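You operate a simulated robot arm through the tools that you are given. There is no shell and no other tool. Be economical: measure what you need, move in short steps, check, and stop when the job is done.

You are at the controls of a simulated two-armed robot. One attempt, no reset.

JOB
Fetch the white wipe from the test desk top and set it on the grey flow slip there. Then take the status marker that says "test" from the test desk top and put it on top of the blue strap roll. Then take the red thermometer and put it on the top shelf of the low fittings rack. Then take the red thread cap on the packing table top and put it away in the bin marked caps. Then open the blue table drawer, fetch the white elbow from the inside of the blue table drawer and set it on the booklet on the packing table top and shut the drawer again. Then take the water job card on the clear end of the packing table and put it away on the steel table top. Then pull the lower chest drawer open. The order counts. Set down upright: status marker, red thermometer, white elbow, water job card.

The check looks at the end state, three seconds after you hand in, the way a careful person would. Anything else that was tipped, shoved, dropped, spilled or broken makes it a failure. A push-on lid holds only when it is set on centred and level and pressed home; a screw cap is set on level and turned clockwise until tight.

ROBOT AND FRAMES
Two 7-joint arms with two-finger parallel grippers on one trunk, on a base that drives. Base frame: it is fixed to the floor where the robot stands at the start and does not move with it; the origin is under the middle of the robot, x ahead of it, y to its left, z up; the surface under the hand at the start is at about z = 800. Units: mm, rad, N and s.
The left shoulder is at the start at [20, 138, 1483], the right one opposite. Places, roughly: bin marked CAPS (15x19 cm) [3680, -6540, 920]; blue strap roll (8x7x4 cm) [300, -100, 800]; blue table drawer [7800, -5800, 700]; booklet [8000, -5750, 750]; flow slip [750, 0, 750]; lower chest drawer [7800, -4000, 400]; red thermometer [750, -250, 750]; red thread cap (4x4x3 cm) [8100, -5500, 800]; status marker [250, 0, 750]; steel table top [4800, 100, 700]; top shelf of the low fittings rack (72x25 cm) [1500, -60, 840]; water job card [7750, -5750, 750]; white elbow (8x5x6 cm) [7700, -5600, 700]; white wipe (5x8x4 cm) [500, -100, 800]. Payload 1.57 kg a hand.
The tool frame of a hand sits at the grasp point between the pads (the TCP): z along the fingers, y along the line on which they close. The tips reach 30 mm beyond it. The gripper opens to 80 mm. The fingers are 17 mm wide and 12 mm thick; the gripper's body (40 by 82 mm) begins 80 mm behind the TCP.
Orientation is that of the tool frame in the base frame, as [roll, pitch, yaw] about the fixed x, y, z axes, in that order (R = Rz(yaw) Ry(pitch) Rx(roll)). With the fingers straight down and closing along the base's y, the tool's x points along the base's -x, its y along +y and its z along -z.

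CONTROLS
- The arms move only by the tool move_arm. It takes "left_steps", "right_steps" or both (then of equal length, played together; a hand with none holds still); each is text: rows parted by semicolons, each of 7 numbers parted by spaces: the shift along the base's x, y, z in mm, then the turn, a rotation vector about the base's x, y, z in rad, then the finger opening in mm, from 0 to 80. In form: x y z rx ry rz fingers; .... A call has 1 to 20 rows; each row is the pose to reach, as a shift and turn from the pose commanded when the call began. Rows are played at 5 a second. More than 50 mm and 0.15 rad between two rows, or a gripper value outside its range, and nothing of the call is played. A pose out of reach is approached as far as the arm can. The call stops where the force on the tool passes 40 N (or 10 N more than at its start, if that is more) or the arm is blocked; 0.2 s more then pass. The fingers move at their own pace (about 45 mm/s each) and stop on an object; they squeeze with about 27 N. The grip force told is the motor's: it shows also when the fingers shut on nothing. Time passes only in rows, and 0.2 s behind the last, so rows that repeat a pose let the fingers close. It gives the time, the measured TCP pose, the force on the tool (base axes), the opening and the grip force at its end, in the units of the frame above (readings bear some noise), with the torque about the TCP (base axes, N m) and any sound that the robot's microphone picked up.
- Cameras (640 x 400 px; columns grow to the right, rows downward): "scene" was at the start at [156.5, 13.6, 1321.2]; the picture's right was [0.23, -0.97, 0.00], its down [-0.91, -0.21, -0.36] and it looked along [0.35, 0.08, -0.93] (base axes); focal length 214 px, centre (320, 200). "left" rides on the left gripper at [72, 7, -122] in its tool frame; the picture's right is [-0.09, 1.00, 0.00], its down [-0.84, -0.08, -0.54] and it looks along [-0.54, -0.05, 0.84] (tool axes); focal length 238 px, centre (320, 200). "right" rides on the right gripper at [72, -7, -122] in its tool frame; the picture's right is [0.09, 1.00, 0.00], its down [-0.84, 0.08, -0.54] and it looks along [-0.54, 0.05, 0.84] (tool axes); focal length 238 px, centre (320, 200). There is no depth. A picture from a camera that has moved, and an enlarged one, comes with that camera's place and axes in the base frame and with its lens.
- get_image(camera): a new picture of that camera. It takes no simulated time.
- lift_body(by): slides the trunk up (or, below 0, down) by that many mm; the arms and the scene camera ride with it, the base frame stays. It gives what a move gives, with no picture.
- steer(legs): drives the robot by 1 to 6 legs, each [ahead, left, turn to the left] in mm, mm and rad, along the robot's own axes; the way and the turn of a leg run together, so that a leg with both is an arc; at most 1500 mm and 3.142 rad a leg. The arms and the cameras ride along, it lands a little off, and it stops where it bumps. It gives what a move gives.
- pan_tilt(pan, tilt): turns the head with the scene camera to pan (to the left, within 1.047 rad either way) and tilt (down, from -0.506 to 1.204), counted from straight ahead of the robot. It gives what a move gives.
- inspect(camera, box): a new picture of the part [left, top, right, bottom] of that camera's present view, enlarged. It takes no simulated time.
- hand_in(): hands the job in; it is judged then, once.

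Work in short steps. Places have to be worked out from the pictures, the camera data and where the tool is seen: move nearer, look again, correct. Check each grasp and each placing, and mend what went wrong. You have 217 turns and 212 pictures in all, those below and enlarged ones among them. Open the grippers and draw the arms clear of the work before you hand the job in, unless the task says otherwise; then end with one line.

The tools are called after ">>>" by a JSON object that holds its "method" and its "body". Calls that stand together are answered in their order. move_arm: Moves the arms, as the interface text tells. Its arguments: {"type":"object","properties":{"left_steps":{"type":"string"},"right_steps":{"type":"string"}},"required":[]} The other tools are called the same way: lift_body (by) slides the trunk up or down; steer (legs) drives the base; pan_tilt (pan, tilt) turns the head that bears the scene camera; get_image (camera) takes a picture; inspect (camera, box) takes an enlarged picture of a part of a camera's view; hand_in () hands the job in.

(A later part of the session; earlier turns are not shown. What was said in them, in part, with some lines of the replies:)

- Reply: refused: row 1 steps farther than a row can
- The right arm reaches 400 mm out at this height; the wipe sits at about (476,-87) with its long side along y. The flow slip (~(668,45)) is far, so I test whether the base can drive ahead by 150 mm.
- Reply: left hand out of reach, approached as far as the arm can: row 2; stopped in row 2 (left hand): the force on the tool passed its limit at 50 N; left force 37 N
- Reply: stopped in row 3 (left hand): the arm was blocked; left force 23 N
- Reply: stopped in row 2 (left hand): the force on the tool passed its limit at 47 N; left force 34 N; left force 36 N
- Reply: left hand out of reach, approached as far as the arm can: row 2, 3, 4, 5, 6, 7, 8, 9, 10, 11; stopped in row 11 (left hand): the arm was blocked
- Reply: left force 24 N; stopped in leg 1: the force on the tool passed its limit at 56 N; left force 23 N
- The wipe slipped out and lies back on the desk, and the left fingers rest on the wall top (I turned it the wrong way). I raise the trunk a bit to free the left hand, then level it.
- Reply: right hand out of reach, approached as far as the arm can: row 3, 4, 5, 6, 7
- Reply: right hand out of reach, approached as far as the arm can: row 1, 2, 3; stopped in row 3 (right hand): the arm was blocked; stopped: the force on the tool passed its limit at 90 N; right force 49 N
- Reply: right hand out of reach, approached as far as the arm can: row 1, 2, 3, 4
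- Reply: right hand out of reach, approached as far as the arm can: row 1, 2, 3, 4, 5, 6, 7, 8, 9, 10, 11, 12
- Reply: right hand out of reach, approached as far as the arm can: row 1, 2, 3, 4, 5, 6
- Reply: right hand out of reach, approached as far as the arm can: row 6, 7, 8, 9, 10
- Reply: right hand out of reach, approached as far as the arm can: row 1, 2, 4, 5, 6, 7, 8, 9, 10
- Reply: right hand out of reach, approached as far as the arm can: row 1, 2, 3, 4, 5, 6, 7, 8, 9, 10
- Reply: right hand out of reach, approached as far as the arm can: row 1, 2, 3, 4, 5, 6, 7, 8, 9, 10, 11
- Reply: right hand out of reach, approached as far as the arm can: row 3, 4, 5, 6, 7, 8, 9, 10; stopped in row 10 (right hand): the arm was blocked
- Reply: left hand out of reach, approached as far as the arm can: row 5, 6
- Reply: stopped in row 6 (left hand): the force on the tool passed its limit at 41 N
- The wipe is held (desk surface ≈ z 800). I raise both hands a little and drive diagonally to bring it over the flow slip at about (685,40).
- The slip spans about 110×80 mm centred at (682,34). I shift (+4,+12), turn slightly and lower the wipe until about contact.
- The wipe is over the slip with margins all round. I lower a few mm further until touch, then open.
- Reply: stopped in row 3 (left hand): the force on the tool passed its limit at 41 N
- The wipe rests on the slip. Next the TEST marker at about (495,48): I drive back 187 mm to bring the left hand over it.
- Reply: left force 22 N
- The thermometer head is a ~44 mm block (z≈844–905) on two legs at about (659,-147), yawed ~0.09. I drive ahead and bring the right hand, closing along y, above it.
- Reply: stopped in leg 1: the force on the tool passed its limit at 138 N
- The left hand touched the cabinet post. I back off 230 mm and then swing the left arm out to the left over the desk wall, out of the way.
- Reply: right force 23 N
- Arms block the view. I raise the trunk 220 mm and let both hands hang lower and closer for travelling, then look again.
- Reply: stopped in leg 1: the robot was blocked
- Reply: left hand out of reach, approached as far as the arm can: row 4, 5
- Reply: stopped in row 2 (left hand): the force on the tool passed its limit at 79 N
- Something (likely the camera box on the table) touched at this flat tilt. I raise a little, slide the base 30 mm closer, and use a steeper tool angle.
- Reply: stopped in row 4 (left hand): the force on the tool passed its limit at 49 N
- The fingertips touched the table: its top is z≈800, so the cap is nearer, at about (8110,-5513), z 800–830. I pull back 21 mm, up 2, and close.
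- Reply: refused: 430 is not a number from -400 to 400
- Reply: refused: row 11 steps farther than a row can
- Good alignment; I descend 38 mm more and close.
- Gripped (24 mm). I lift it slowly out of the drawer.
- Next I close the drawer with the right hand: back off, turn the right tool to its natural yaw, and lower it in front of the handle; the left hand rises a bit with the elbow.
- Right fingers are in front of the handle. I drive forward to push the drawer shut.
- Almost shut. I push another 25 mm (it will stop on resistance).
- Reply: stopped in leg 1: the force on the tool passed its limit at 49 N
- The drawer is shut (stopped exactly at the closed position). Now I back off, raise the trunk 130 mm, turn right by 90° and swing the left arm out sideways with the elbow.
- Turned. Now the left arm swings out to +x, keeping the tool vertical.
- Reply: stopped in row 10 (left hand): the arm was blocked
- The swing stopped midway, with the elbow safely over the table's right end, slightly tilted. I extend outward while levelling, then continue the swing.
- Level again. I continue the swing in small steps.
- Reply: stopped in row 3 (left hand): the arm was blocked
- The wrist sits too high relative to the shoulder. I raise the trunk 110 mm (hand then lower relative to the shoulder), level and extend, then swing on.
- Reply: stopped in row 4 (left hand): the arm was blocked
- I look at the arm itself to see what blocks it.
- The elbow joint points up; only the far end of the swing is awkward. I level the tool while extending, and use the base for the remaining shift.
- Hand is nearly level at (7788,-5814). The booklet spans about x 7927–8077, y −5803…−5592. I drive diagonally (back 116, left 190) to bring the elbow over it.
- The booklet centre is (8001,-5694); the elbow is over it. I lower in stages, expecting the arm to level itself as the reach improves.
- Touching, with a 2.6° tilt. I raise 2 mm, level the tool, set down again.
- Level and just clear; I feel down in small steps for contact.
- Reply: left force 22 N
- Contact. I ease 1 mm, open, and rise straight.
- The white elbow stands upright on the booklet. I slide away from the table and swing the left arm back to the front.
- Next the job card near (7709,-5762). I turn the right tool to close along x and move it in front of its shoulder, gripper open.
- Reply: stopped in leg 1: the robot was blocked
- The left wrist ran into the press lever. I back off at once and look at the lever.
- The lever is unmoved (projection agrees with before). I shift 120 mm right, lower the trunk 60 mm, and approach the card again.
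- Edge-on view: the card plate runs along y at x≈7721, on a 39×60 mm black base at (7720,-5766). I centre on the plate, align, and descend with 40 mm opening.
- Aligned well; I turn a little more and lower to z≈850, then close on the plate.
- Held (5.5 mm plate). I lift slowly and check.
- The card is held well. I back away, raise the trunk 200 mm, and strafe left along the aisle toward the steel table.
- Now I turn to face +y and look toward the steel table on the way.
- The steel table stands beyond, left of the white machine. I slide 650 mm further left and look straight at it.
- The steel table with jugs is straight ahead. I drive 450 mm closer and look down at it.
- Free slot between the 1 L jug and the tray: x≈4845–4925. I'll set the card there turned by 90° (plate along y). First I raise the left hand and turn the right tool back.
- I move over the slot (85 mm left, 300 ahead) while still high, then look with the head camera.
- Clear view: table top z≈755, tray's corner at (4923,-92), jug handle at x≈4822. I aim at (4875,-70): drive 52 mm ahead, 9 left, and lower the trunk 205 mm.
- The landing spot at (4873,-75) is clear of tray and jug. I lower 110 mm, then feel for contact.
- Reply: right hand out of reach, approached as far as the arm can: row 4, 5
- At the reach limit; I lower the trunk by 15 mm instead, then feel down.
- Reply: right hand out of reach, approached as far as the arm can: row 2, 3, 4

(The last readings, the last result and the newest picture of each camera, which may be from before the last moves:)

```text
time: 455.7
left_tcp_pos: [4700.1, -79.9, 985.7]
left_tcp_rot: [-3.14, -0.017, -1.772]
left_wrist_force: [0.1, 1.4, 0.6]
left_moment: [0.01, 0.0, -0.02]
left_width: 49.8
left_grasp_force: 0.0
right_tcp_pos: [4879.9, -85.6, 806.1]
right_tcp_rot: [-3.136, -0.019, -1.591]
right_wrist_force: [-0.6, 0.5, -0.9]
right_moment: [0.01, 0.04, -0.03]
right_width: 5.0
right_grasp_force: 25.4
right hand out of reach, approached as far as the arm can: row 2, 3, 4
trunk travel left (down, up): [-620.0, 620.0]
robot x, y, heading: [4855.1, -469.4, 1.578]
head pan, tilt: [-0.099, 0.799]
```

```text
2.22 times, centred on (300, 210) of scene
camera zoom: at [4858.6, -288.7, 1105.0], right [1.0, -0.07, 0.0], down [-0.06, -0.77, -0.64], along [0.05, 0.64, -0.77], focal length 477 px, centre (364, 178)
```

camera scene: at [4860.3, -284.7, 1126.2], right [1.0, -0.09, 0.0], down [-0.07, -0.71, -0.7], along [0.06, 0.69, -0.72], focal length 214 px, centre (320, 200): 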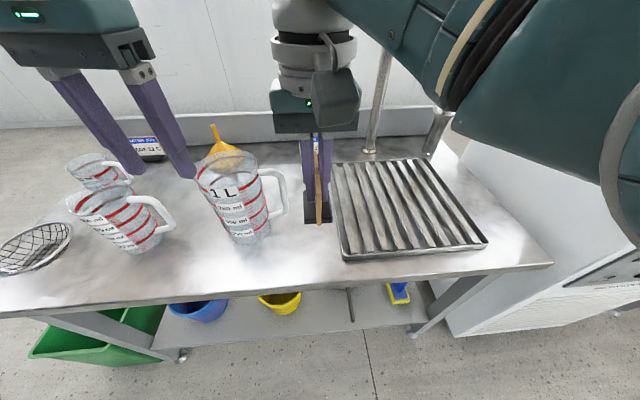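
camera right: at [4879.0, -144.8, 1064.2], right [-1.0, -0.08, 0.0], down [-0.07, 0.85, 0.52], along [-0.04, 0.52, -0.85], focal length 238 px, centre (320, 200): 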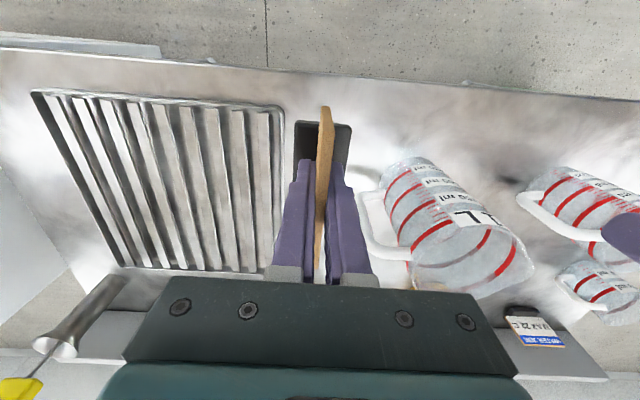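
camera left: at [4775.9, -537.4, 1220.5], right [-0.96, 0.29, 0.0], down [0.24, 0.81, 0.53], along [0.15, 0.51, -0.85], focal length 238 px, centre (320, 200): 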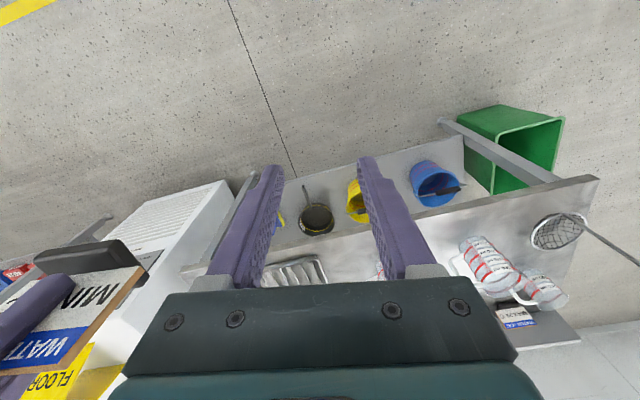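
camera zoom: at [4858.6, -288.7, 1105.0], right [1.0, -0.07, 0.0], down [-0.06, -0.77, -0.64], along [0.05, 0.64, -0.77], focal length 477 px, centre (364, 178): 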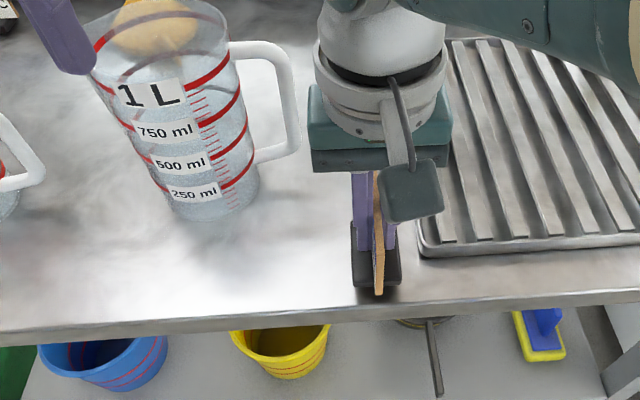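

The arm is near full stretch. I lift a little with the trunk, drive 45 mm closer, and pull the hand back accordingly.

>>> {"method": "lift_body", "body": {"by": 12}}

>>> {"method": "steer", "body": {"legs": [[50, 0, 0]]}}

>>> {"method": "move_arm", "body": {"right_steps": "0 -10 0 0 0 0 0; 0 -25 0 0 0 0 0; 0 -40 0 0 0 0 0; 0 -40 0 0 0 0 0"}}

```text
time: 456.3
left_tcp_pos: [4700.1, -79.8, 998.4]
left_tcp_rot: [3.14, -0.016, -1.771]
left_wrist_force: [0.1, -0.5, 0.0]
left_moment: [0.02, -0.02, -0.01]
left_width: 49.9
left_grasp_force: 0.1
right_tcp_pos: [4880.7, -86.5, 816.2]
right_tcp_rot: [-3.137, -0.021, -1.589]
right_wrist_force: [-1.2, 0.5, -0.4]
right_moment: [0.01, 0.01, 0.0]
right_width: 5.1
right_grasp_force: 25.7
trunk travel left (down, up): [-632.0, 608.0]
robot x, y, heading: [4850.2, -465.4, 1.579]
head pan, tilt: [-0.099, 0.799]
```

```text
time: 457.3
left_tcp_pos: [4699.6, -29.7, 998.3]
left_tcp_rot: [3.141, -0.016, -1.772]
left_wrist_force: [0.1, 0.1, 0.5]
left_moment: [0.02, 0.0, 0.0]
left_width: 49.9
left_grasp_force: 0.0
right_tcp_pos: [4879.7, -35.4, 815.7]
right_tcp_rot: [-3.136, -0.02, -1.588]
right_wrist_force: [-0.1, 0.1, -1.3]
right_moment: [-0.02, -0.01, -0.04]
right_width: 5.0
right_grasp_force: 25.3
trunk travel left (down, up): [-632.0, 608.0]
robot x, y, heading: [4855.7, -420.7, 1.579]
head pan, tilt: [-0.099, 0.799]
```

```text
time: 458.3
left_tcp_pos: [4698.4, -29.9, 998.7]
left_tcp_rot: [-3.142, -0.015, -1.774]
left_wrist_force: [1.1, -0.3, -0.2]
left_moment: [0.03, -0.02, 0.02]
left_width: 50.0
left_grasp_force: 0.1
right_tcp_pos: [4878.7, -77.0, 818.0]
right_tcp_rot: [-3.136, -0.023, -1.589]
right_wrist_force: [-0.3, 0.2, -0.6]
right_moment: [-0.01, -0.02, 0.01]
right_width: 5.1
right_grasp_force: 25.0
trunk travel left (down, up): [-632.0, 608.0]
robot x, y, heading: [4851.3, -414.9, 1.578]
head pan, tilt: [-0.099, 0.799]
```

Now well within reach. I feel down for the table.

>>> {"method": "move_arm", "body": {"right_steps": "0 0 -4 0 0 0 0; 0 0 -8 0 0 0 0; 0 0 -11 0 0 0 0; 0 0 -14 0 0 0 0; 0 0 -16 0 0 0 0; 0 0 -18 0 0 0 0"}}

>>> {"method": "inspect", "body": {"camera": "scene", "box": [180, 120, 420, 300]}}

```text
time: 459.7
left_tcp_pos: [4699.4, -29.9, 998.3]
left_tcp_rot: [-3.141, -0.016, -1.774]
left_wrist_force: [-0.3, -0.2, -0.5]
left_moment: [0.0, 0.01, 0.0]
left_width: 50.1
left_grasp_force: 0.0
right_tcp_pos: [4880.2, -74.7, 798.7]
right_tcp_rot: [-3.136, -0.019, -1.589]
right_wrist_force: [-0.1, -0.1, -0.2]
right_moment: [0.02, -0.01, -0.03]
right_width: 5.2
right_grasp_force: 25.1
trunk travel left (down, up): [-632.0, 608.0]
robot x, y, heading: [4854.5, -413.9, 1.58]
head pan, tilt: [-0.099, 0.799]
```

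```text
2.22 times, centred on (300, 210) of scene
camera zoom: at [4859.8, -234.8, 1123.2], right [1.0, -0.09, 0.0], down [-0.06, -0.71, -0.7], along [0.06, 0.69, -0.72], focal length 477 px, centre (364, 178)
```

zoom: 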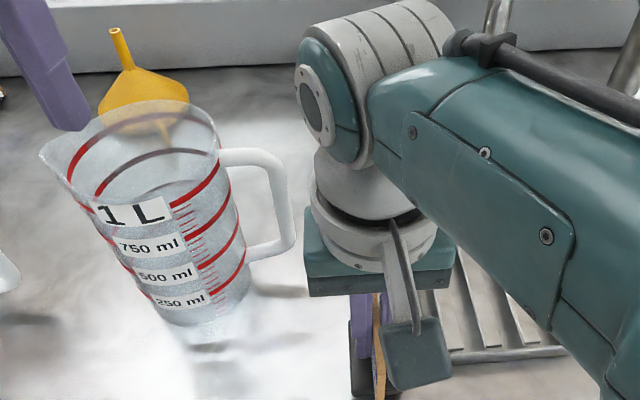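

No contact yet; continuing down in small steps.

>>> {"method": "move_arm", "body": {"right_steps": "0 0 -3 0 0 0 0; 0 0 -6 0 0 0 0; 0 0 -9 0 0 0 0; 0 0 -12 0 0 0 0; 0 0 -15 0 0 0 0; 0 0 -18 0 0 0 0"}}

```text
time: 461.1
left_tcp_pos: [4699.6, -28.2, 999.6]
left_tcp_rot: [-3.141, -0.014, -1.774]
left_wrist_force: [-0.5, -0.3, -0.3]
left_moment: [-0.02, 0.02, -0.01]
left_width: 50.4
left_grasp_force: 0.0
right_tcp_pos: [4879.0, -73.4, 783.1]
right_tcp_rot: [-3.137, -0.017, -1.588]
right_wrist_force: [0.4, -1.4, 22.9]
right_moment: [0.05, 0.11, -0.11]
right_width: 5.2
right_grasp_force: 26.1
trunk travel left (down, up): [-632.0, 608.0]
robot x, y, heading: [4850.1, -415.5, 1.584]
head pan, tilt: [-0.099, 0.799]
```

Contact at z≈783. I ease 1 mm, open 25 mm and lift straight up.

>>> {"method": "move_arm", "body": {"right_steps": "0 0 1.5 0 0 0 0; 0 0 1.5 0 0 0 14; 0 0 1.5 0 0 0 22; 0 0 1.5 0 0 0 24; 0 0 15 0 0 0 24; 0 0 40 0 0 0 24; 0 0 75 0 0 0 24; 0 0 110 0 0 0 24; 0 0 140 0 0 0 24; 0 0 140 0 0 0 24"}}

>>> {"method": "get_image", "body": {"camera": "right"}}

>>> {"method": "get_image", "body": {"camera": "scene"}}

```text
time: 463.3
left_tcp_pos: [4698.6, -29.7, 998.0]
left_tcp_rot: [-3.141, -0.017, -1.772]
left_wrist_force: [0.2, 0.6, 0.0]
left_moment: [-0.02, -0.02, 0.03]
left_width: 50.3
left_grasp_force: 0.0
right_tcp_pos: [4893.2, -73.0, 915.4]
right_tcp_rot: [-3.112, -0.02, -1.604]
right_wrist_force: [0.5, 1.2, 0.0]
right_moment: [-0.02, -0.04, -0.03]
right_width: 23.9
right_grasp_force: 0.1
trunk travel left (down, up): [-632.0, 608.0]
robot x, y, heading: [4852.6, -416.8, 1.58]
head pan, tilt: [-0.099, 0.799]
```

```text
31 pictures are left
camera right: at [4894.2, -142.3, 1039.1], right [-1.0, -0.06, -0.03], down [-0.06, 0.85, 0.52], along [-0.01, 0.52, -0.85], focal length 238 px, centre (320, 200)
```

right: 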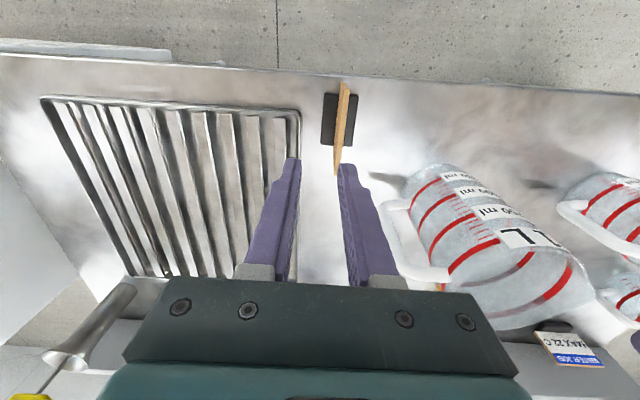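

```text
30 pictures are left
camera scene: at [4859.9, -232.7, 1126.9], right [1.0, -0.09, 0.0], down [-0.06, -0.68, -0.73], along [0.06, 0.73, -0.68], focal length 214 px, centre (320, 200)
```

scene: 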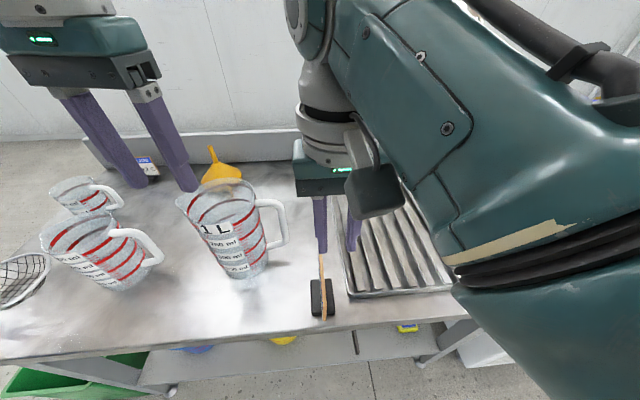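

The card stands upright on the steel table. I back away and drive toward the chest at (7800,-4000).

>>> {"method": "steer", "body": {"legs": [[-750, 0, 0]]}}

>>> {"method": "lift_body", "body": {"by": 200}}

>>> {"method": "steer", "body": {"legs": [[0, 0, -1.58], [1000, 0, 0], [1000, 0, 0], [0, -1400, 0], [0, -1350, 0]]}}

>>> {"method": "pan_tilt", "body": {"pan": 0.0, "tilt": 0.6}}

>>> {"method": "get_image", "body": {"camera": "scene"}}

```text
time: 467.4
left_tcp_pos: [4706.2, -791.4, 998.6]
left_tcp_rot: [3.141, -0.016, -1.766]
left_wrist_force: [-0.1, 0.1, 0.1]
left_moment: [0.0, -0.01, 0.01]
left_width: 49.9
left_grasp_force: 0.2
right_tcp_pos: [4897.6, -831.9, 916.5]
right_tcp_rot: [-3.114, -0.019, -1.595]
right_wrist_force: [-0.5, -0.9, -0.6]
right_moment: [-0.01, 0.01, -0.01]
right_width: 23.8
right_grasp_force: 0.0
trunk travel left (down, up): [-632.0, 608.0]
robot x, y, heading: [4860.8, -1176.1, 1.585]
head pan, tilt: [-0.099, 0.799]
```

```text
time: 469.6
left_tcp_pos: [4706.4, -791.3, 1198.6]
left_tcp_rot: [-3.141, -0.016, -1.767]
left_wrist_force: [0.3, 0.7, 0.2]
left_moment: [0.01, 0.0, 0.0]
left_width: 50.1
left_grasp_force: 0.2
right_tcp_pos: [4900.6, -831.8, 1115.7]
right_tcp_rot: [-3.109, -0.018, -1.596]
right_wrist_force: [-0.3, -0.8, 0.4]
right_moment: [0.0, -0.04, 0.02]
right_width: 24.0
right_grasp_force: 0.1
trunk travel left (down, up): [-832.0, 408.0]
robot x, y, heading: [4858.7, -1176.1, 1.585]
head pan, tilt: [-0.099, 0.799]
```

```text
time: 496.2
left_tcp_pos: [7307.3, -3720.2, 1199.4]
left_tcp_rot: [-3.141, -0.012, 2.983]
left_wrist_force: [-0.3, 0.6, 0.0]
left_moment: [0.03, 0.0, 0.0]
left_width: 50.0
left_grasp_force: 0.1
right_tcp_pos: [7273.2, -3916.6, 1116.0]
right_tcp_rot: [-3.111, -0.019, -3.128]
right_wrist_force: [-0.2, 0.2, 1.1]
right_moment: [-0.04, 0.04, 0.0]
right_width: 24.0
right_grasp_force: 0.1
trunk travel left (down, up): [-832.0, 408.0]
robot x, y, heading: [6928.0, -3890.6, 0.054]
head pan, tilt: [-0.099, 0.799]
```

```text
time: 497.0
left_tcp_pos: [7307.6, -3720.2, 1198.2]
left_tcp_rot: [3.141, -0.014, 2.984]
left_wrist_force: [0.8, 0.5, -0.5]
left_moment: [0.01, 0.0, 0.02]
left_width: 50.1
left_grasp_force: 0.2
right_tcp_pos: [7273.5, -3916.3, 1116.1]
right_tcp_rot: [-3.11, -0.019, -3.131]
right_wrist_force: [0.5, 0.2, 0.7]
right_moment: [-0.02, -0.01, 0.02]
right_width: 23.9
right_grasp_force: 0.0
trunk travel left (down, up): [-832.0, 408.0]
robot x, y, heading: [6927.6, -3891.8, 0.057]
head pan, tilt: [0.0, 0.6]
```

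```text
29 pictures are left
camera scene: at [7118.4, -3878.9, 1340.0], right [0.05, -1.0, 0.0], down [-0.56, -0.03, -0.82], along [0.82, 0.04, -0.57], focal length 214 px, centre (320, 200)
```

scene: 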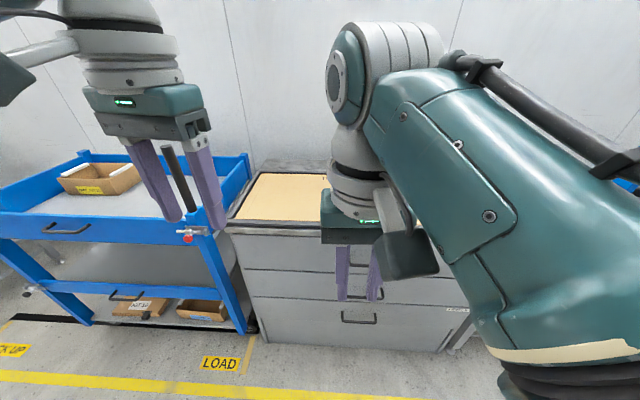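

The chest with drawers is right there. I straighten the heading, back off 250 mm and move the right hand to its own side for a free view.

>>> {"method": "steer", "body": {"legs": [[-250, 0, -0.057]]}}

>>> {"method": "move_arm", "body": {"right_steps": "10 -35 0 -0.03 0 0 24; 20 -70 0 -0.03 0 0 24; 30 -105 0 -0.03 0.01 0 24; 30 -125 0 -0.03 0.02 0 24; 30 -125 0 -0.03 0.02 0 24"}}

>>> {"method": "get_image", "body": {"camera": "scene"}}

```text
time: 498.8
left_tcp_pos: [7071.2, -3748.4, 1198.7]
left_tcp_rot: [3.141, -0.014, 2.929]
left_wrist_force: [0.0, -0.6, 0.1]
left_moment: [0.02, -0.02, 0.0]
left_width: 50.1
left_grasp_force: 0.0
right_tcp_pos: [7025.3, -3941.5, 1115.8]
right_tcp_rot: [-3.109, -0.019, 3.098]
right_wrist_force: [-0.1, 0.0, 0.2]
right_moment: [0.0, 0.0, -0.01]
right_width: 23.8
right_grasp_force: 0.0
trunk travel left (down, up): [-832.0, 408.0]
robot x, y, heading: [6682.1, -3895.7, -0.002]
head pan, tilt: [0.0, 0.6]
```

```text
time: 500.0
left_tcp_pos: [7071.5, -3749.1, 1198.3]
left_tcp_rot: [3.141, -0.015, 2.93]
left_wrist_force: [0.2, 0.0, -0.1]
left_moment: [-0.02, 0.01, -0.04]
left_width: 50.2
left_grasp_force: 0.0
right_tcp_pos: [7056.2, -4067.3, 1112.9]
right_tcp_rot: [-3.079, -0.039, 3.095]
right_wrist_force: [-0.3, -0.1, -0.5]
right_moment: [0.03, 0.0, -0.02]
right_width: 23.9
right_grasp_force: 0.0
trunk travel left (down, up): [-832.0, 408.0]
robot x, y, heading: [6680.0, -3898.1, -0.002]
head pan, tilt: [0.0, 0.6]
```

```text
28 pictures are left
camera scene: at [6873.1, -3895.7, 1340.1], right [0.0, -1.0, 0.0], down [-0.56, 0.0, -0.83], along [0.83, 0.0, -0.56], focal length 214 px, centre (320, 200)
```

scene: 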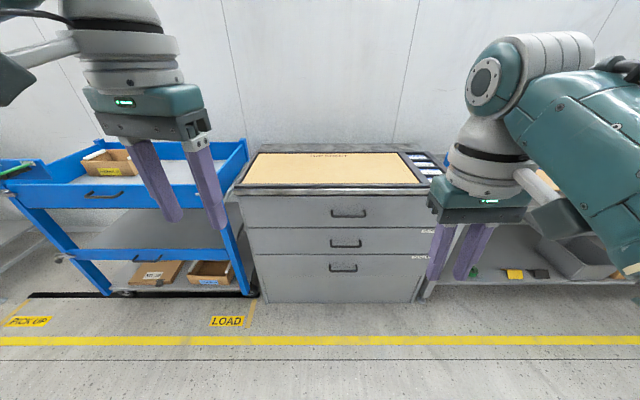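

I enlarge the chest front to read the labels.

>>> {"method": "inspect", "body": {"camera": "scene", "box": [230, 140, 450, 310]}}

```text
2.35 times, centred on (340, 225) of scene
camera zoom: at [6873.1, -3895.7, 1340.1], right [0.0, -1.0, 0.0], down [-0.56, 0.0, -0.83], along [0.83, 0.0, -0.56], focal length 505 px, centre (273, 141)
```

zoom: 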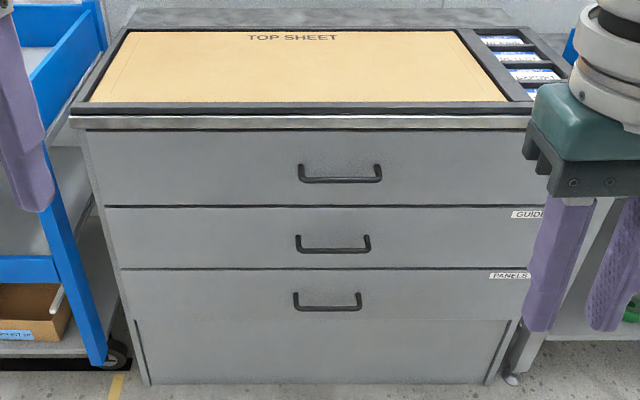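

Three drawers: plain, GUIDES and PANELS; the lowest handle is at about (7640,-4027, z≈351). First I level the right tool and turn it, as for the other drawer.

>>> {"method": "move_arm", "body": {"right_steps": "-4 2 -5 0.03 -0.02 0 50; -8 5 -10 0.062 -0.039 0 50; -8 5 -10 0.062 -0.039 0 50"}}

>>> {"method": "move_arm", "body": {"right_steps": "-6 0 -13 0 0 0.147 60; -12 0 -26 0 0 0.294 60; -18 0 -39 0 0 0.441 60; -24 0 -52 0 0 0.588 60; -30 0 -65 0 0 0.735 60; -36 0 -78 0 0 0.882 60; -42 0 -91 0 0 1.029 60; -48 0 -104 0 0 1.176 60; -54 0 -117 0 0 1.323 60; -60 0 -130 0 0 1.47 60; -68 0 -150 0 0 1.617 60; -68 0 -155 0 0 1.617 60"}}

>>> {"method": "move_arm", "body": {"right_steps": "28 0 -3 0 -0.143 0 60; 56 0 -3 0 -0.286 0 60; 83 0 2 0 -0.429 0 60; 108 0 11 0 -0.571 0 60; 131 0 23 0 -0.714 0 60; 151 0 37 0 -0.857 0 60; 168 0 55 0 -1.0 0 60; 182 0 75 0 -1.143 0 60; 192 0 96 0 -1.285 0 60; 198 0 119 0 -1.428 0 60; 200 0 142 0 -1.57 0 60; 200 0 142 0 -1.57 0 60"}}

```text
time: 500.8
left_tcp_pos: [7069.4, -3748.7, 1198.5]
left_tcp_rot: [3.142, -0.014, 2.928]
left_wrist_force: [-1.3, 0.3, 0.4]
left_moment: [0.04, 0.0, 0.0]
left_width: 49.9
left_grasp_force: 0.2
right_tcp_pos: [7049.2, -4063.3, 1104.9]
right_tcp_rot: [3.14, -0.003, 3.097]
right_wrist_force: [0.3, -0.1, -0.3]
right_moment: [-0.01, 0.03, 0.01]
right_width: 50.0
right_grasp_force: 0.1
trunk travel left (down, up): [-832.0, 408.0]
robot x, y, heading: [6682.2, -3893.8, -0.003]
head pan, tilt: [0.0, 0.6]
```

```text
time: 503.4
left_tcp_pos: [7070.6, -3747.8, 1198.5]
left_tcp_rot: [-3.142, -0.015, 2.928]
left_wrist_force: [0.3, 0.9, -0.9]
left_moment: [-0.01, 0.01, -0.02]
left_width: 50.0
left_grasp_force: 0.0
right_tcp_pos: [6981.3, -4061.7, 949.5]
right_tcp_rot: [-3.141, -0.001, -1.566]
right_wrist_force: [0.1, -0.5, -0.2]
right_moment: [-0.06, -0.02, -0.01]
right_width: 60.3
right_grasp_force: 0.1
trunk travel left (down, up): [-832.0, 408.0]
robot x, y, heading: [6681.0, -3894.2, -0.001]
head pan, tilt: [0.0, 0.6]
```

```text
time: 506.0
left_tcp_pos: [7070.4, -3748.2, 1198.3]
left_tcp_rot: [-3.141, -0.015, 2.929]
left_wrist_force: [0.4, 0.4, 0.2]
left_moment: [-0.02, 0.0, 0.02]
left_width: 50.1
left_grasp_force: 0.1
right_tcp_pos: [7180.6, -4059.4, 1094.3]
right_tcp_rot: [-1.57, -0.003, -1.57]
right_wrist_force: [0.5, 0.4, 0.5]
right_moment: [-0.01, 0.02, 0.0]
right_width: 60.1
right_grasp_force: 0.0
trunk travel left (down, up): [-832.0, 408.0]
robot x, y, heading: [6682.5, -3898.4, -0.002]
head pan, tilt: [0.0, 0.6]
```

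Right tool horizontal. Now I lower the trunk by 743 mm to the handle's height and view.

>>> {"method": "lift_body", "body": {"by": -400}}

>>> {"method": "lift_body", "body": {"by": -343}}

>>> {"method": "steer", "body": {"legs": [[250, 32, 0]]}}

>>> {"method": "get_image", "body": {"camera": "right"}}

>>> {"method": "get_image", "body": {"camera": "scene"}}

```text
time: 509.8
left_tcp_pos: [7071.1, -3748.6, 798.9]
left_tcp_rot: [3.141, -0.015, 2.929]
left_wrist_force: [0.1, 0.3, -0.6]
left_moment: [0.02, 0.01, 0.02]
left_width: 49.9
left_grasp_force: 0.0
right_tcp_pos: [7180.2, -4060.7, 693.7]
right_tcp_rot: [-1.572, -0.003, -1.572]
right_wrist_force: [-0.7, 0.5, -0.1]
right_moment: [0.02, 0.0, 0.03]
right_width: 60.1
right_grasp_force: 0.2
trunk travel left (down, up): [-432.0, 808.0]
robot x, y, heading: [6681.3, -3897.0, -0.005]
head pan, tilt: [0.0, 0.6]
```

```text
time: 513.1
left_tcp_pos: [7070.7, -3748.2, 456.2]
left_tcp_rot: [3.141, -0.013, 2.929]
left_wrist_force: [-0.3, 0.9, 0.4]
left_moment: [0.02, 0.02, -0.01]
left_width: 49.8
left_grasp_force: 0.0
right_tcp_pos: [7179.7, -4060.7, 351.2]
right_tcp_rot: [-1.574, -0.004, -1.573]
right_wrist_force: [-0.6, -0.2, 0.0]
right_moment: [0.0, 0.0, 0.0]
right_width: 59.9
right_grasp_force: 0.0
trunk travel left (down, up): [-89.0, 1151.0]
robot x, y, heading: [6679.0, -3894.9, 0.001]
head pan, tilt: [0.0, 0.6]
```

```text
time: 515.0
left_tcp_pos: [7323.2, -3714.8, 453.9]
left_tcp_rot: [-3.142, -0.014, 2.933]
left_wrist_force: [-1.0, -0.6, 0.7]
left_moment: [-0.02, -0.01, 0.0]
left_width: 50.1
left_grasp_force: 0.0
right_tcp_pos: [7432.9, -4026.7, 350.3]
right_tcp_rot: [-1.574, -0.003, -1.567]
right_wrist_force: [0.7, 0.1, 0.7]
right_moment: [0.0, 0.02, 0.0]
right_width: 60.0
right_grasp_force: 0.1
trunk travel left (down, up): [-89.0, 1151.0]
robot x, y, heading: [6939.1, -3863.2, 0.004]
head pan, tilt: [0.0, 0.6]
```

```text
26 pictures are left
camera right: at [7313.0, -4098.1, 356.7], right [0.0, -0.1, -1.0], down [-0.55, 0.83, -0.08], along [0.84, 0.54, -0.05], focal length 238 px, centre (320, 200)
```

right: 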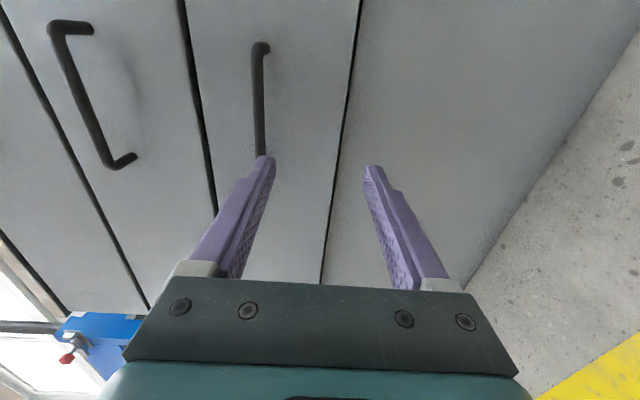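

```text
25 pictures are left
camera scene: at [7126.1, -3862.8, 596.8], right [0.0, -1.0, 0.0], down [-0.57, 0.0, -0.82], along [0.82, 0.0, -0.57], focal length 214 px, centre (320, 200)
```

scene: 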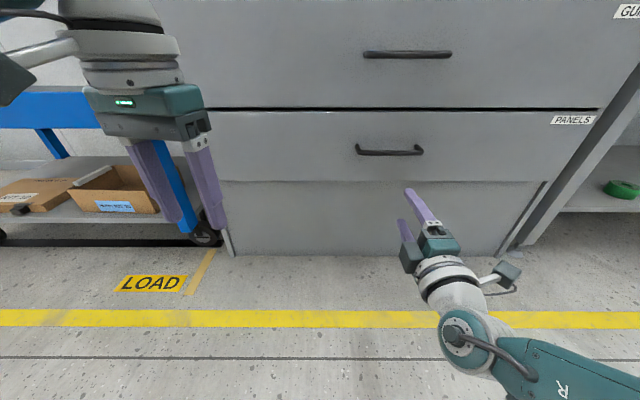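

Triangulated: the PANELS handle is at about (7577,-4031, z≈418). I raise the trunk 67 mm and drive 75 mm closer.

>>> {"method": "lift_body", "body": {"by": 67}}

>>> {"method": "steer", "body": {"legs": [[75, 0, 0]]}}

>>> {"method": "get_image", "body": {"camera": "right"}}

```text
time: 516.1
left_tcp_pos: [7323.9, -3714.1, 521.9]
left_tcp_rot: [-3.142, -0.016, 2.934]
left_wrist_force: [-0.1, -0.4, 0.1]
left_moment: [0.01, 0.0, 0.02]
left_width: 50.0
left_grasp_force: 0.1
right_tcp_pos: [7434.7, -4024.3, 416.9]
right_tcp_rot: [-1.574, -0.002, -1.568]
right_wrist_force: [0.1, 0.1, 0.0]
right_moment: [0.0, 0.01, 0.03]
right_width: 60.2
right_grasp_force: 0.1
trunk travel left (down, up): [-156.0, 1084.0]
robot x, y, heading: [6937.4, -3864.5, 0.0]
head pan, tilt: [0.0, 0.6]
```

```text
time: 517.1
left_tcp_pos: [7397.9, -3715.0, 523.0]
left_tcp_rot: [3.141, -0.016, 2.934]
left_wrist_force: [-0.3, -0.1, -0.1]
left_moment: [0.0, 0.0, 0.02]
left_width: 50.2
left_grasp_force: 0.1
right_tcp_pos: [7509.2, -4026.1, 416.4]
right_tcp_rot: [-1.574, -0.003, -1.567]
right_wrist_force: [-0.3, 0.1, 0.3]
right_moment: [-0.03, 0.01, 0.01]
right_width: 60.1
right_grasp_force: 0.0
trunk travel left (down, up): [-156.0, 1084.0]
robot x, y, heading: [7015.0, -3864.5, 0.005]
head pan, tilt: [0.0, 0.6]
```

```text
24 pictures are left
camera right: at [7388.3, -4097.6, 423.5], right [0.0, -0.1, -1.0], down [-0.55, 0.83, -0.08], along [0.84, 0.54, -0.06], focal length 238 px, centre (320, 200)
```

right: 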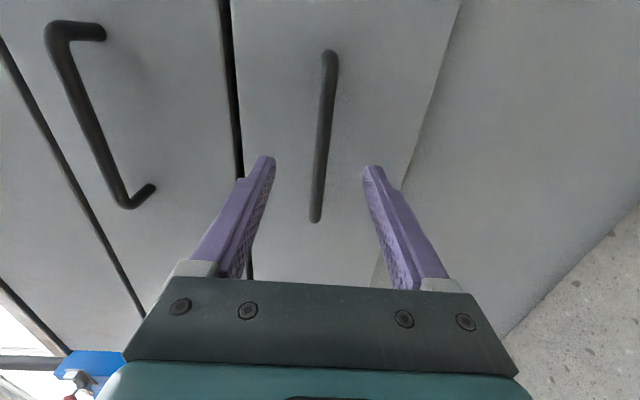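

The bar lies centrally between the fingers. I drive 30 mm closer, then close.

>>> {"method": "steer", "body": {"legs": [[30, 0, 0]]}}

>>> {"method": "inspect", "body": {"camera": "scene", "box": [300, 60, 520, 260]}}

>>> {"method": "get_image", "body": {"camera": "right"}}

```text
time: 517.9
left_tcp_pos: [7424.2, -3714.0, 521.1]
left_tcp_rot: [3.14, -0.019, 2.934]
left_wrist_force: [0.2, 0.8, 0.5]
left_moment: [0.0, -0.03, -0.02]
left_width: 49.8
left_grasp_force: 0.0
right_tcp_pos: [7535.3, -4024.0, 414.7]
right_tcp_rot: [-1.578, -0.004, -1.566]
right_wrist_force: [-0.1, 0.6, 0.0]
right_moment: [-0.02, -0.01, 0.0]
right_width: 59.8
right_grasp_force: 0.1
trunk travel left (down, up): [-156.0, 1084.0]
robot x, y, heading: [7040.4, -3859.0, 0.001]
head pan, tilt: [0.0, 0.6]
```

```text
2.00 times, centred on (410, 160) of scene
camera zoom: at [7228.3, -3862.1, 663.5], right [0.0, -1.0, 0.0], down [-0.57, 0.0, -0.82], along [0.82, 0.0, -0.57], focal length 429 px, centre (140, 280)
```

zoom: 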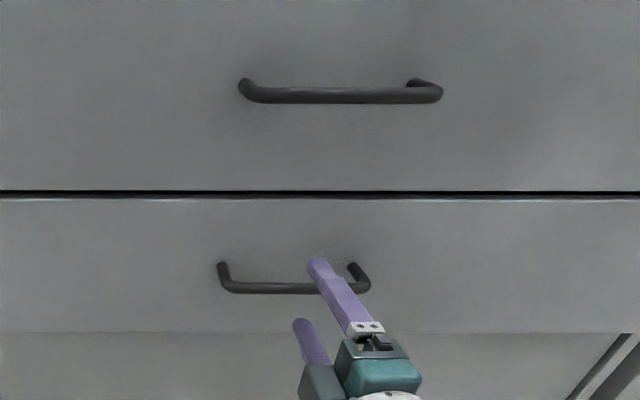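

```text
22 pictures are left
camera right: at [7414.5, -4097.4, 422.7], right [-0.01, -0.1, -1.0], down [-0.55, 0.83, -0.08], along [0.84, 0.54, -0.06], focal length 238 px, centre (320, 200)
```

right: 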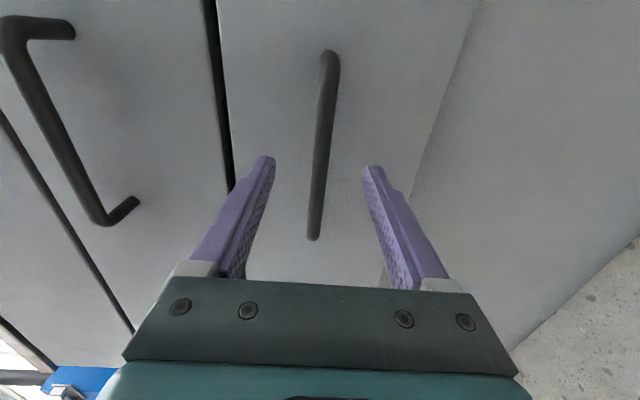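

The finger tips reach past the bar. I close on it.

>>> {"method": "move_arm", "body": {"right_steps": "0 0 0 0 0 0 40; 0 0 0 0 0 0 20; 0 0 0 0 0 0 0; 0 0 0 0 0 0 0; 0 0 0 0 0 0 0"}}

>>> {"method": "steer", "body": {"legs": [[-90, 0, 0]]}}

>>> {"method": "get_image", "body": {"camera": "scene"}}

```text
time: 519.1
left_tcp_pos: [7428.8, -3713.1, 522.7]
left_tcp_rot: [3.141, -0.015, 2.933]
left_wrist_force: [0.4, 0.0, 0.5]
left_moment: [-0.01, -0.01, -0.01]
left_width: 50.0
left_grasp_force: 0.1
right_tcp_pos: [7538.6, -4025.1, 416.5]
right_tcp_rot: [-1.573, -0.005, -1.566]
right_wrist_force: [0.0, -0.3, -0.3]
right_moment: [0.03, 0.0, 0.04]
right_width: 0.0
right_grasp_force: 21.6
trunk travel left (down, up): [-156.0, 1084.0]
robot x, y, heading: [7041.1, -3865.5, 0.005]
head pan, tilt: [0.0, 0.6]
```

```text
time: 520.2
left_tcp_pos: [7338.0, -3714.6, 522.7]
left_tcp_rot: [-3.141, -0.014, 2.932]
left_wrist_force: [0.6, 0.1, 1.0]
left_moment: [-0.02, 0.0, -0.02]
left_width: 50.0
left_grasp_force: 0.1
right_tcp_pos: [7448.1, -4025.2, 417.2]
right_tcp_rot: [-1.572, -0.004, -1.565]
right_wrist_force: [-0.9, 1.0, -0.1]
right_moment: [0.02, 0.04, -0.02]
right_width: 0.1
right_grasp_force: 21.6
trunk travel left (down, up): [-156.0, 1084.0]
robot x, y, heading: [6949.5, -3866.1, 0.008]
head pan, tilt: [0.0, 0.6]
```

```text
21 pictures are left
camera scene: at [7141.3, -3862.6, 664.2], right [0.0, -1.0, 0.0], down [-0.56, 0.0, -0.83], along [0.83, 0.0, -0.56], focal length 214 px, centre (320, 200)
```

scene: 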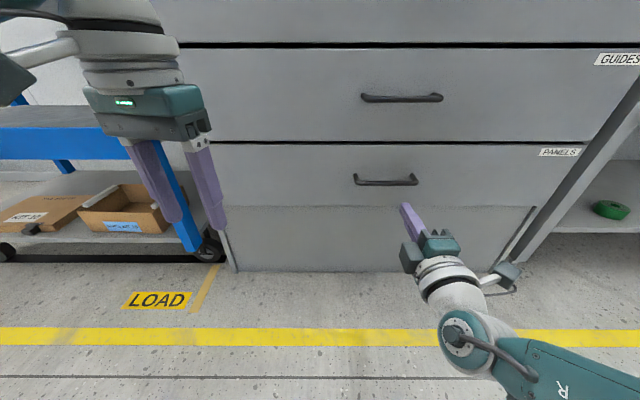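

The fingers closed short of the bar: refined, it is at (7592,-4033, z≈413). I reopen and drive in 125 mm.

>>> {"method": "move_arm", "body": {"right_steps": "0 -4 -2 0 0 0 30; 0 -6 -4 0 0 0 60; 0 -6 -4 0 0 0 60"}}

>>> {"method": "steer", "body": {"legs": [[124, 0, 0]]}}

>>> {"method": "get_image", "body": {"camera": "right"}}

>>> {"method": "inspect", "body": {"camera": "scene", "box": [300, 60, 520, 260]}}

```text
time: 521.0
left_tcp_pos: [7337.0, -3713.6, 521.6]
left_tcp_rot: [-3.141, -0.015, 2.933]
left_wrist_force: [-0.7, 0.4, 1.1]
left_moment: [0.0, -0.03, 0.0]
left_width: 50.0
left_grasp_force: 0.0
right_tcp_pos: [7447.0, -4032.1, 412.9]
right_tcp_rot: [-1.574, -0.005, -1.568]
right_wrist_force: [0.4, -0.5, -0.4]
right_moment: [0.03, -0.01, -0.01]
right_width: 60.0
right_grasp_force: 0.0
trunk travel left (down, up): [-156.0, 1084.0]
robot x, y, heading: [6947.4, -3867.0, -0.001]
head pan, tilt: [0.0, 0.6]
```

```text
time: 522.3
left_tcp_pos: [7457.0, -3715.3, 521.7]
left_tcp_rot: [3.141, -0.018, 2.932]
left_wrist_force: [0.4, -0.1, 0.2]
left_moment: [-0.01, 0.01, -0.04]
left_width: 50.0
left_grasp_force: 0.0
right_tcp_pos: [7566.7, -4032.8, 413.4]
right_tcp_rot: [-1.577, -0.003, -1.567]
right_wrist_force: [-0.4, -0.1, -0.6]
right_moment: [-0.01, 0.01, -0.02]
right_width: 59.9
right_grasp_force: 0.0
trunk travel left (down, up): [-156.0, 1084.0]
robot x, y, heading: [7068.7, -3863.4, 0.0]
head pan, tilt: [0.0, 0.6]
```

```text
20 pictures are left
camera right: at [7445.9, -4104.5, 419.8], right [0.0, -0.1, -1.0], down [-0.54, 0.84, -0.08], along [0.84, 0.54, -0.06], focal length 238 px, centre (320, 200)
```

right: 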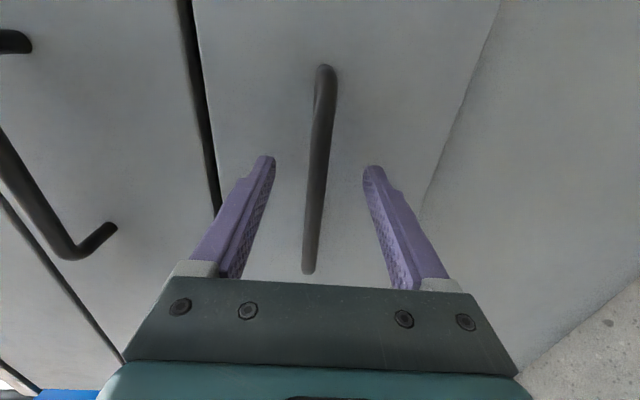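

```text
2.00 times, centred on (410, 160) of scene
camera zoom: at [7259.9, -3862.5, 663.8], right [0.0, -1.0, 0.0], down [-0.57, 0.0, -0.82], along [0.82, 0.0, -0.57], focal length 429 px, centre (140, 280)
```

zoom: 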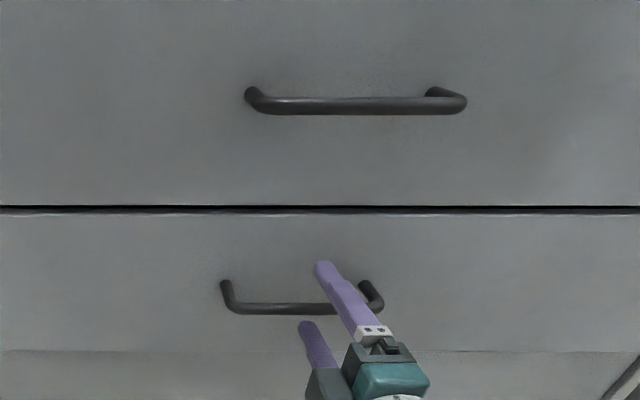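

Now it looks like the successful grasp on the other drawer. I close.

>>> {"method": "move_arm", "body": {"right_steps": "0 0 0 0 0 0 40; 0 0 0 0 0 0 20; 0 0 0 0 0 0 0; 0 0 0 0 0 0 0; 0 0 0 0 0 0 0"}}

```text
time: 523.5
left_tcp_pos: [7458.3, -3715.7, 523.3]
left_tcp_rot: [3.141, -0.016, 2.933]
left_wrist_force: [0.8, -1.3, 0.5]
left_moment: [-0.03, 0.01, -0.02]
left_width: 50.1
left_grasp_force: 0.1
right_tcp_pos: [7568.6, -4031.9, 413.9]
right_tcp_rot: [-1.572, -0.004, -1.568]
right_wrist_force: [-5.0, 0.7, 14.1]
right_moment: [0.11, -0.11, 0.01]
right_width: 11.9
right_grasp_force: 29.5
trunk travel left (down, up): [-156.0, 1084.0]
robot x, y, heading: [7069.0, -3866.7, 0.003]
head pan, tilt: [0.0, 0.6]
```

Gripped (12 mm). I pull by driving back 230 mm in two legs.

>>> {"method": "steer", "body": {"legs": [[-120, 0, 0], [-130, 0, 0]]}}

>>> {"method": "get_image", "body": {"camera": "scene"}}

```text
time: 525.6
left_tcp_pos: [7212.6, -3714.0, 522.4]
left_tcp_rot: [3.14, -0.011, 2.932]
left_wrist_force: [0.0, -0.2, -0.1]
left_moment: [0.01, 0.01, -0.02]
left_width: 50.0
left_grasp_force: 0.0
right_tcp_pos: [7323.5, -4032.4, 414.9]
right_tcp_rot: [-1.572, -0.003, -1.571]
right_wrist_force: [1.3, 2.8, 17.3]
right_moment: [0.06, 0.01, 0.26]
right_width: 11.8
right_grasp_force: 28.8
trunk travel left (down, up): [-156.0, 1084.0]
robot x, y, heading: [6823.4, -3864.0, -0.001]
head pan, tilt: [0.0, 0.6]
```

```text
18 pictures are left
camera scene: at [7016.2, -3862.3, 664.6], right [0.0, -1.0, 0.0], down [-0.56, 0.0, -0.83], along [0.83, 0.0, -0.56], focal length 214 px, centre (320, 200)
```

scene: 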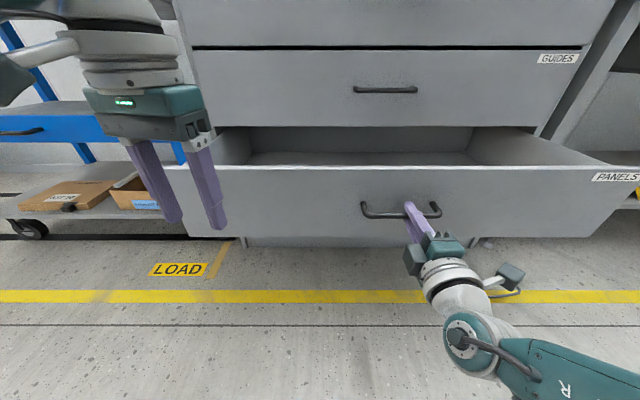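

The lower chest drawer is open ~245 mm. I pull a further 80 mm to be sure, then release and back off.

>>> {"method": "steer", "body": {"legs": [[-80, 0, 0]]}}

>>> {"method": "move_arm", "body": {"right_steps": "0 0 0 0 0 0 30; 0 0 0 0 0 0 60; 0 0 0 0 0 0 60"}}

>>> {"method": "steer", "body": {"legs": [[-250, 0, 0]]}}

>>> {"method": "get_image", "body": {"camera": "scene"}}

```text
time: 526.7
left_tcp_pos: [7133.0, -3715.2, 523.0]
left_tcp_rot: [3.141, -0.015, 2.93]
left_wrist_force: [0.0, 0.5, 0.1]
left_moment: [-0.01, -0.05, 0.01]
left_width: 50.3
left_grasp_force: 0.1
right_tcp_pos: [7242.8, -4031.9, 413.8]
right_tcp_rot: [-1.57, -0.003, -1.569]
right_wrist_force: [1.5, 2.6, 11.2]
right_moment: [0.07, 0.07, 0.12]
right_width: 11.6
right_grasp_force: 29.2
trunk travel left (down, up): [-156.0, 1084.0]
robot x, y, heading: [6743.1, -3866.9, 0.002]
head pan, tilt: [0.0, 0.6]
```

```text
time: 527.5
left_tcp_pos: [7129.8, -3715.2, 522.8]
left_tcp_rot: [3.141, -0.015, 2.932]
left_wrist_force: [-0.3, -0.8, -0.1]
left_moment: [0.04, 0.0, 0.0]
left_width: 50.0
left_grasp_force: 0.1
right_tcp_pos: [7240.6, -4031.9, 413.5]
right_tcp_rot: [-1.574, -0.004, -1.57]
right_wrist_force: [1.3, 0.3, -0.7]
right_moment: [0.01, -0.01, 0.03]
right_width: 59.9
right_grasp_force: 0.1
trunk travel left (down, up): [-156.0, 1084.0]
robot x, y, heading: [6746.5, -3862.1, 0.004]
head pan, tilt: [0.0, 0.6]
```

```text
time: 529.3
left_tcp_pos: [6882.8, -3716.3, 523.1]
left_tcp_rot: [3.141, -0.014, 2.929]
left_wrist_force: [-0.2, 0.1, 0.3]
left_moment: [0.0, 0.01, 0.04]
left_width: 50.0
left_grasp_force: 0.0
right_tcp_pos: [6993.3, -4033.6, 414.7]
right_tcp_rot: [-1.573, -0.004, -1.572]
right_wrist_force: [0.1, -0.5, -0.7]
right_moment: [0.01, 0.03, 0.03]
right_width: 60.2
right_grasp_force: 0.0
trunk travel left (down, up): [-156.0, 1084.0]
robot x, y, heading: [6495.5, -3862.4, -0.005]
head pan, tilt: [0.0, 0.6]
```

```text
17 pictures are left
camera scene: at [6685.3, -3863.7, 664.2], right [0.0, -1.0, 0.0], down [-0.56, 0.0, -0.83], along [0.83, 0.0, -0.56], focal length 214 px, centre (320, 200)
```

scene: 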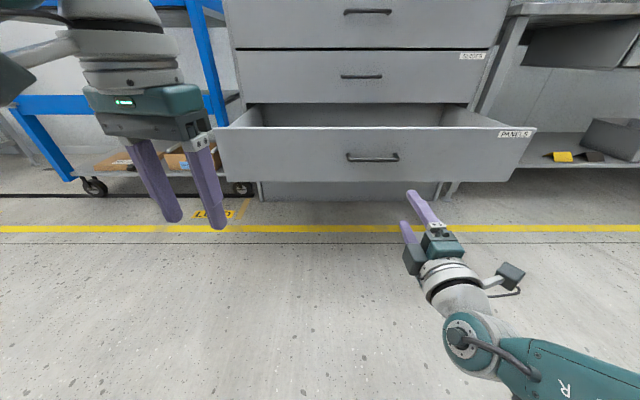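

The drawer stands open. For certainty I go back to check the test desk's items; first raise the trunk and strafe back up the aisle.

>>> {"method": "lift_body", "body": {"by": 400}}

>>> {"method": "steer", "body": {"legs": [[60, 0, 0], [0, 1500, 0], [0, 1400, 0], [0, 0, 1.57], [0, 0, 1.57]]}}

>>> {"method": "steer", "body": {"legs": [[1400, -250, 0], [1400, -100, 0]]}}

>>> {"method": "pan_tilt", "body": {"pan": 0.0, "tilt": 0.2}}

>>> {"method": "get_image", "body": {"camera": "scene"}}

```text
time: 533.1
left_tcp_pos: [6881.4, -3717.0, 923.3]
left_tcp_rot: [3.141, -0.018, 2.928]
left_wrist_force: [-0.5, -0.2, 0.6]
left_moment: [0.03, 0.01, 0.02]
left_width: 49.8
left_grasp_force: 0.0
right_tcp_pos: [6991.8, -4034.7, 812.9]
right_tcp_rot: [-1.571, -0.005, -1.572]
right_wrist_force: [0.8, 0.2, 0.2]
right_moment: [-0.03, -0.03, 0.01]
right_width: 60.1
right_grasp_force: 0.1
trunk travel left (down, up): [-556.0, 684.0]
robot x, y, heading: [6495.7, -3865.7, -0.002]
head pan, tilt: [0.0, 0.6]
```

```text
time: 555.4
left_tcp_pos: [6197.2, -1081.4, 923.0]
left_tcp_rot: [-3.141, -0.015, -0.251]
left_wrist_force: [0.7, 0.8, -0.6]
left_moment: [-0.01, 0.01, 0.0]
left_width: 50.2
left_grasp_force: 0.1
right_tcp_pos: [6099.8, -759.2, 815.0]
right_tcp_rot: [-1.573, -0.004, 1.532]
right_wrist_force: [-0.7, -0.3, 0.0]
right_moment: [-0.01, 0.0, -0.03]
right_width: 60.0
right_grasp_force: 0.0
trunk travel left (down, up): [-556.0, 684.0]
robot x, y, heading: [6594.2, -948.1, 3.102]
head pan, tilt: [0.0, 0.6]
```

```text
time: 569.1
left_tcp_pos: [3410.9, -697.4, 922.5]
left_tcp_rot: [3.141, -0.016, -0.198]
left_wrist_force: [-0.3, -0.4, -0.8]
left_moment: [0.05, -0.01, 0.0]
left_width: 50.0
left_grasp_force: 0.1
right_tcp_pos: [3297.0, -382.6, 813.4]
right_tcp_rot: [-1.573, -0.001, 1.586]
right_wrist_force: [0.1, 0.2, 0.4]
right_moment: [-0.01, -0.05, 0.01]
right_width: 60.1
right_grasp_force: 0.1
trunk travel left (down, up): [-556.0, 684.0]
robot x, y, heading: [3795.9, -541.5, -3.13]
head pan, tilt: [0.0, 0.6]
```

```text
time: 569.9
left_tcp_pos: [3409.2, -696.6, 922.4]
left_tcp_rot: [-3.141, -0.015, -0.197]
left_wrist_force: [0.0, 0.1, 0.5]
left_moment: [0.02, -0.04, 0.0]
left_width: 49.9
left_grasp_force: 0.2
right_tcp_pos: [3296.6, -381.1, 813.7]
right_tcp_rot: [-1.572, -0.003, 1.587]
right_wrist_force: [-0.4, -1.5, 1.2]
right_moment: [-0.01, 0.04, -0.04]
right_width: 60.1
right_grasp_force: 0.1
trunk travel left (down, up): [-556.0, 684.0]
robot x, y, heading: [3792.0, -546.3, -3.127]
head pan, tilt: [0.0, 0.201]
```

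```text
16 pictures are left
camera scene: at [3605.1, -545.6, 1100.8], right [-0.01, 1.0, 0.0], down [0.2, 0.0, -0.98], along [-0.98, -0.01, -0.2], focal length 214 px, centre (320, 200)
```

scene: 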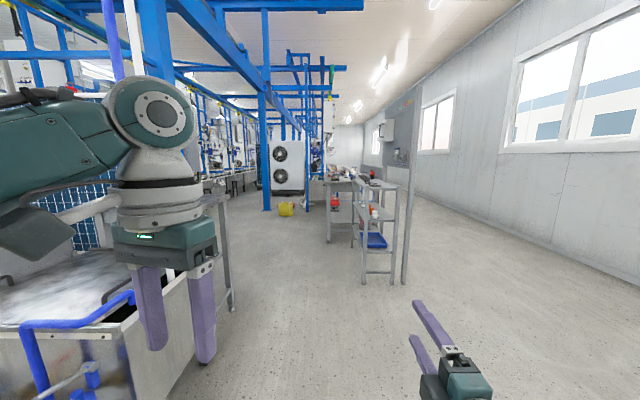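

I keep away from the tank on the left, drive on to x≈2500 and raise the view for a look at the desk.

>>> {"method": "steer", "body": {"legs": [[0, -80, 0], [1300, 0, 0]]}}

>>> {"method": "lift_body", "body": {"by": 400}}

>>> {"method": "inspect", "body": {"camera": "scene", "box": [240, 160, 480, 310]}}

```text
time: 577.0
left_tcp_pos: [2121.2, -619.4, 922.5]
left_tcp_rot: [-3.14, -0.014, -0.216]
left_wrist_force: [0.3, 0.2, 0.0]
left_moment: [-0.04, -0.01, 0.03]
left_width: 50.0
left_grasp_force: 0.0
right_tcp_pos: [2012.5, -300.7, 813.9]
right_tcp_rot: [-1.573, -0.003, 1.567]
right_wrist_force: [0.3, 1.0, -0.5]
right_moment: [-0.01, -0.01, -0.03]
right_width: 60.2
right_grasp_force: 0.1
trunk travel left (down, up): [-556.0, 684.0]
robot x, y, heading: [2511.2, -468.8, 3.136]
head pan, tilt: [0.0, 0.201]
```

```text
time: 580.9
left_tcp_pos: [2120.5, -618.7, 1322.8]
left_tcp_rot: [-3.141, -0.016, -0.216]
left_wrist_force: [0.2, -0.2, 0.1]
left_moment: [0.02, 0.03, 0.01]
left_width: 50.0
left_grasp_force: 0.0
right_tcp_pos: [2012.6, -300.9, 1213.7]
right_tcp_rot: [-1.572, -0.004, 1.567]
right_wrist_force: [0.3, -0.1, 0.1]
right_moment: [-0.01, -0.02, -0.02]
right_width: 60.1
right_grasp_force: 0.1
trunk travel left (down, up): [-956.0, 284.0]
robot x, y, heading: [2510.5, -471.0, 3.136]
head pan, tilt: [0.0, 0.201]
```

```text
2.67 times, centred on (360, 235) of scene
camera zoom: at [2318.8, -470.5, 1500.8], right [0.0, 1.0, 0.0], down [0.2, 0.0, -0.98], along [-0.98, 0.0, -0.2], focal length 572 px, centre (213, 107)
```

zoom: 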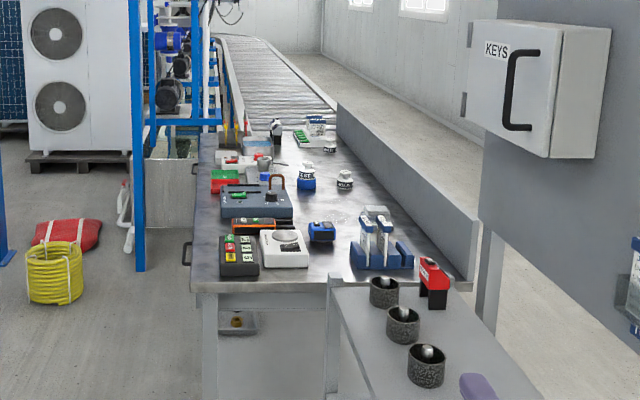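

Everything looks in order; I enlarge the key spots once more.

>>> {"method": "inspect", "body": {"camera": "scene", "box": [330, 205, 410, 265]}}

```text
6.67 times, centred on (370, 235) of scene
camera zoom: at [2318.8, -470.5, 1500.8], right [0.0, 1.0, 0.0], down [0.2, 0.0, -0.98], along [-0.98, 0.0, -0.2], focal length 1430 px, centre (-13, -33)
```

zoom: 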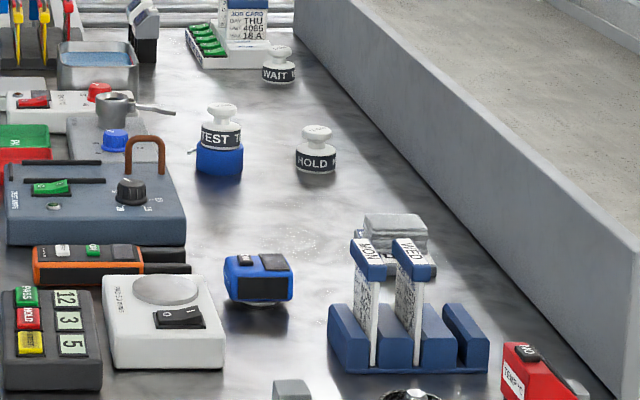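

The TEST marker stands on the strap roll, the wipe lies on the slip, and the thermometer stands on the rack. The other tasks were each checked as they were done. Both grippers are open and clear of the work, so I hand in.

>>> {"method": "hand_in", "body": {}}

```text
The job is handed in.
```

I did all seven tasks in order and handed the job in. I saw each placing in a picture afterwards, and one last look at the test desk and rack showed everything there in place; I have no verdict from the check itself.
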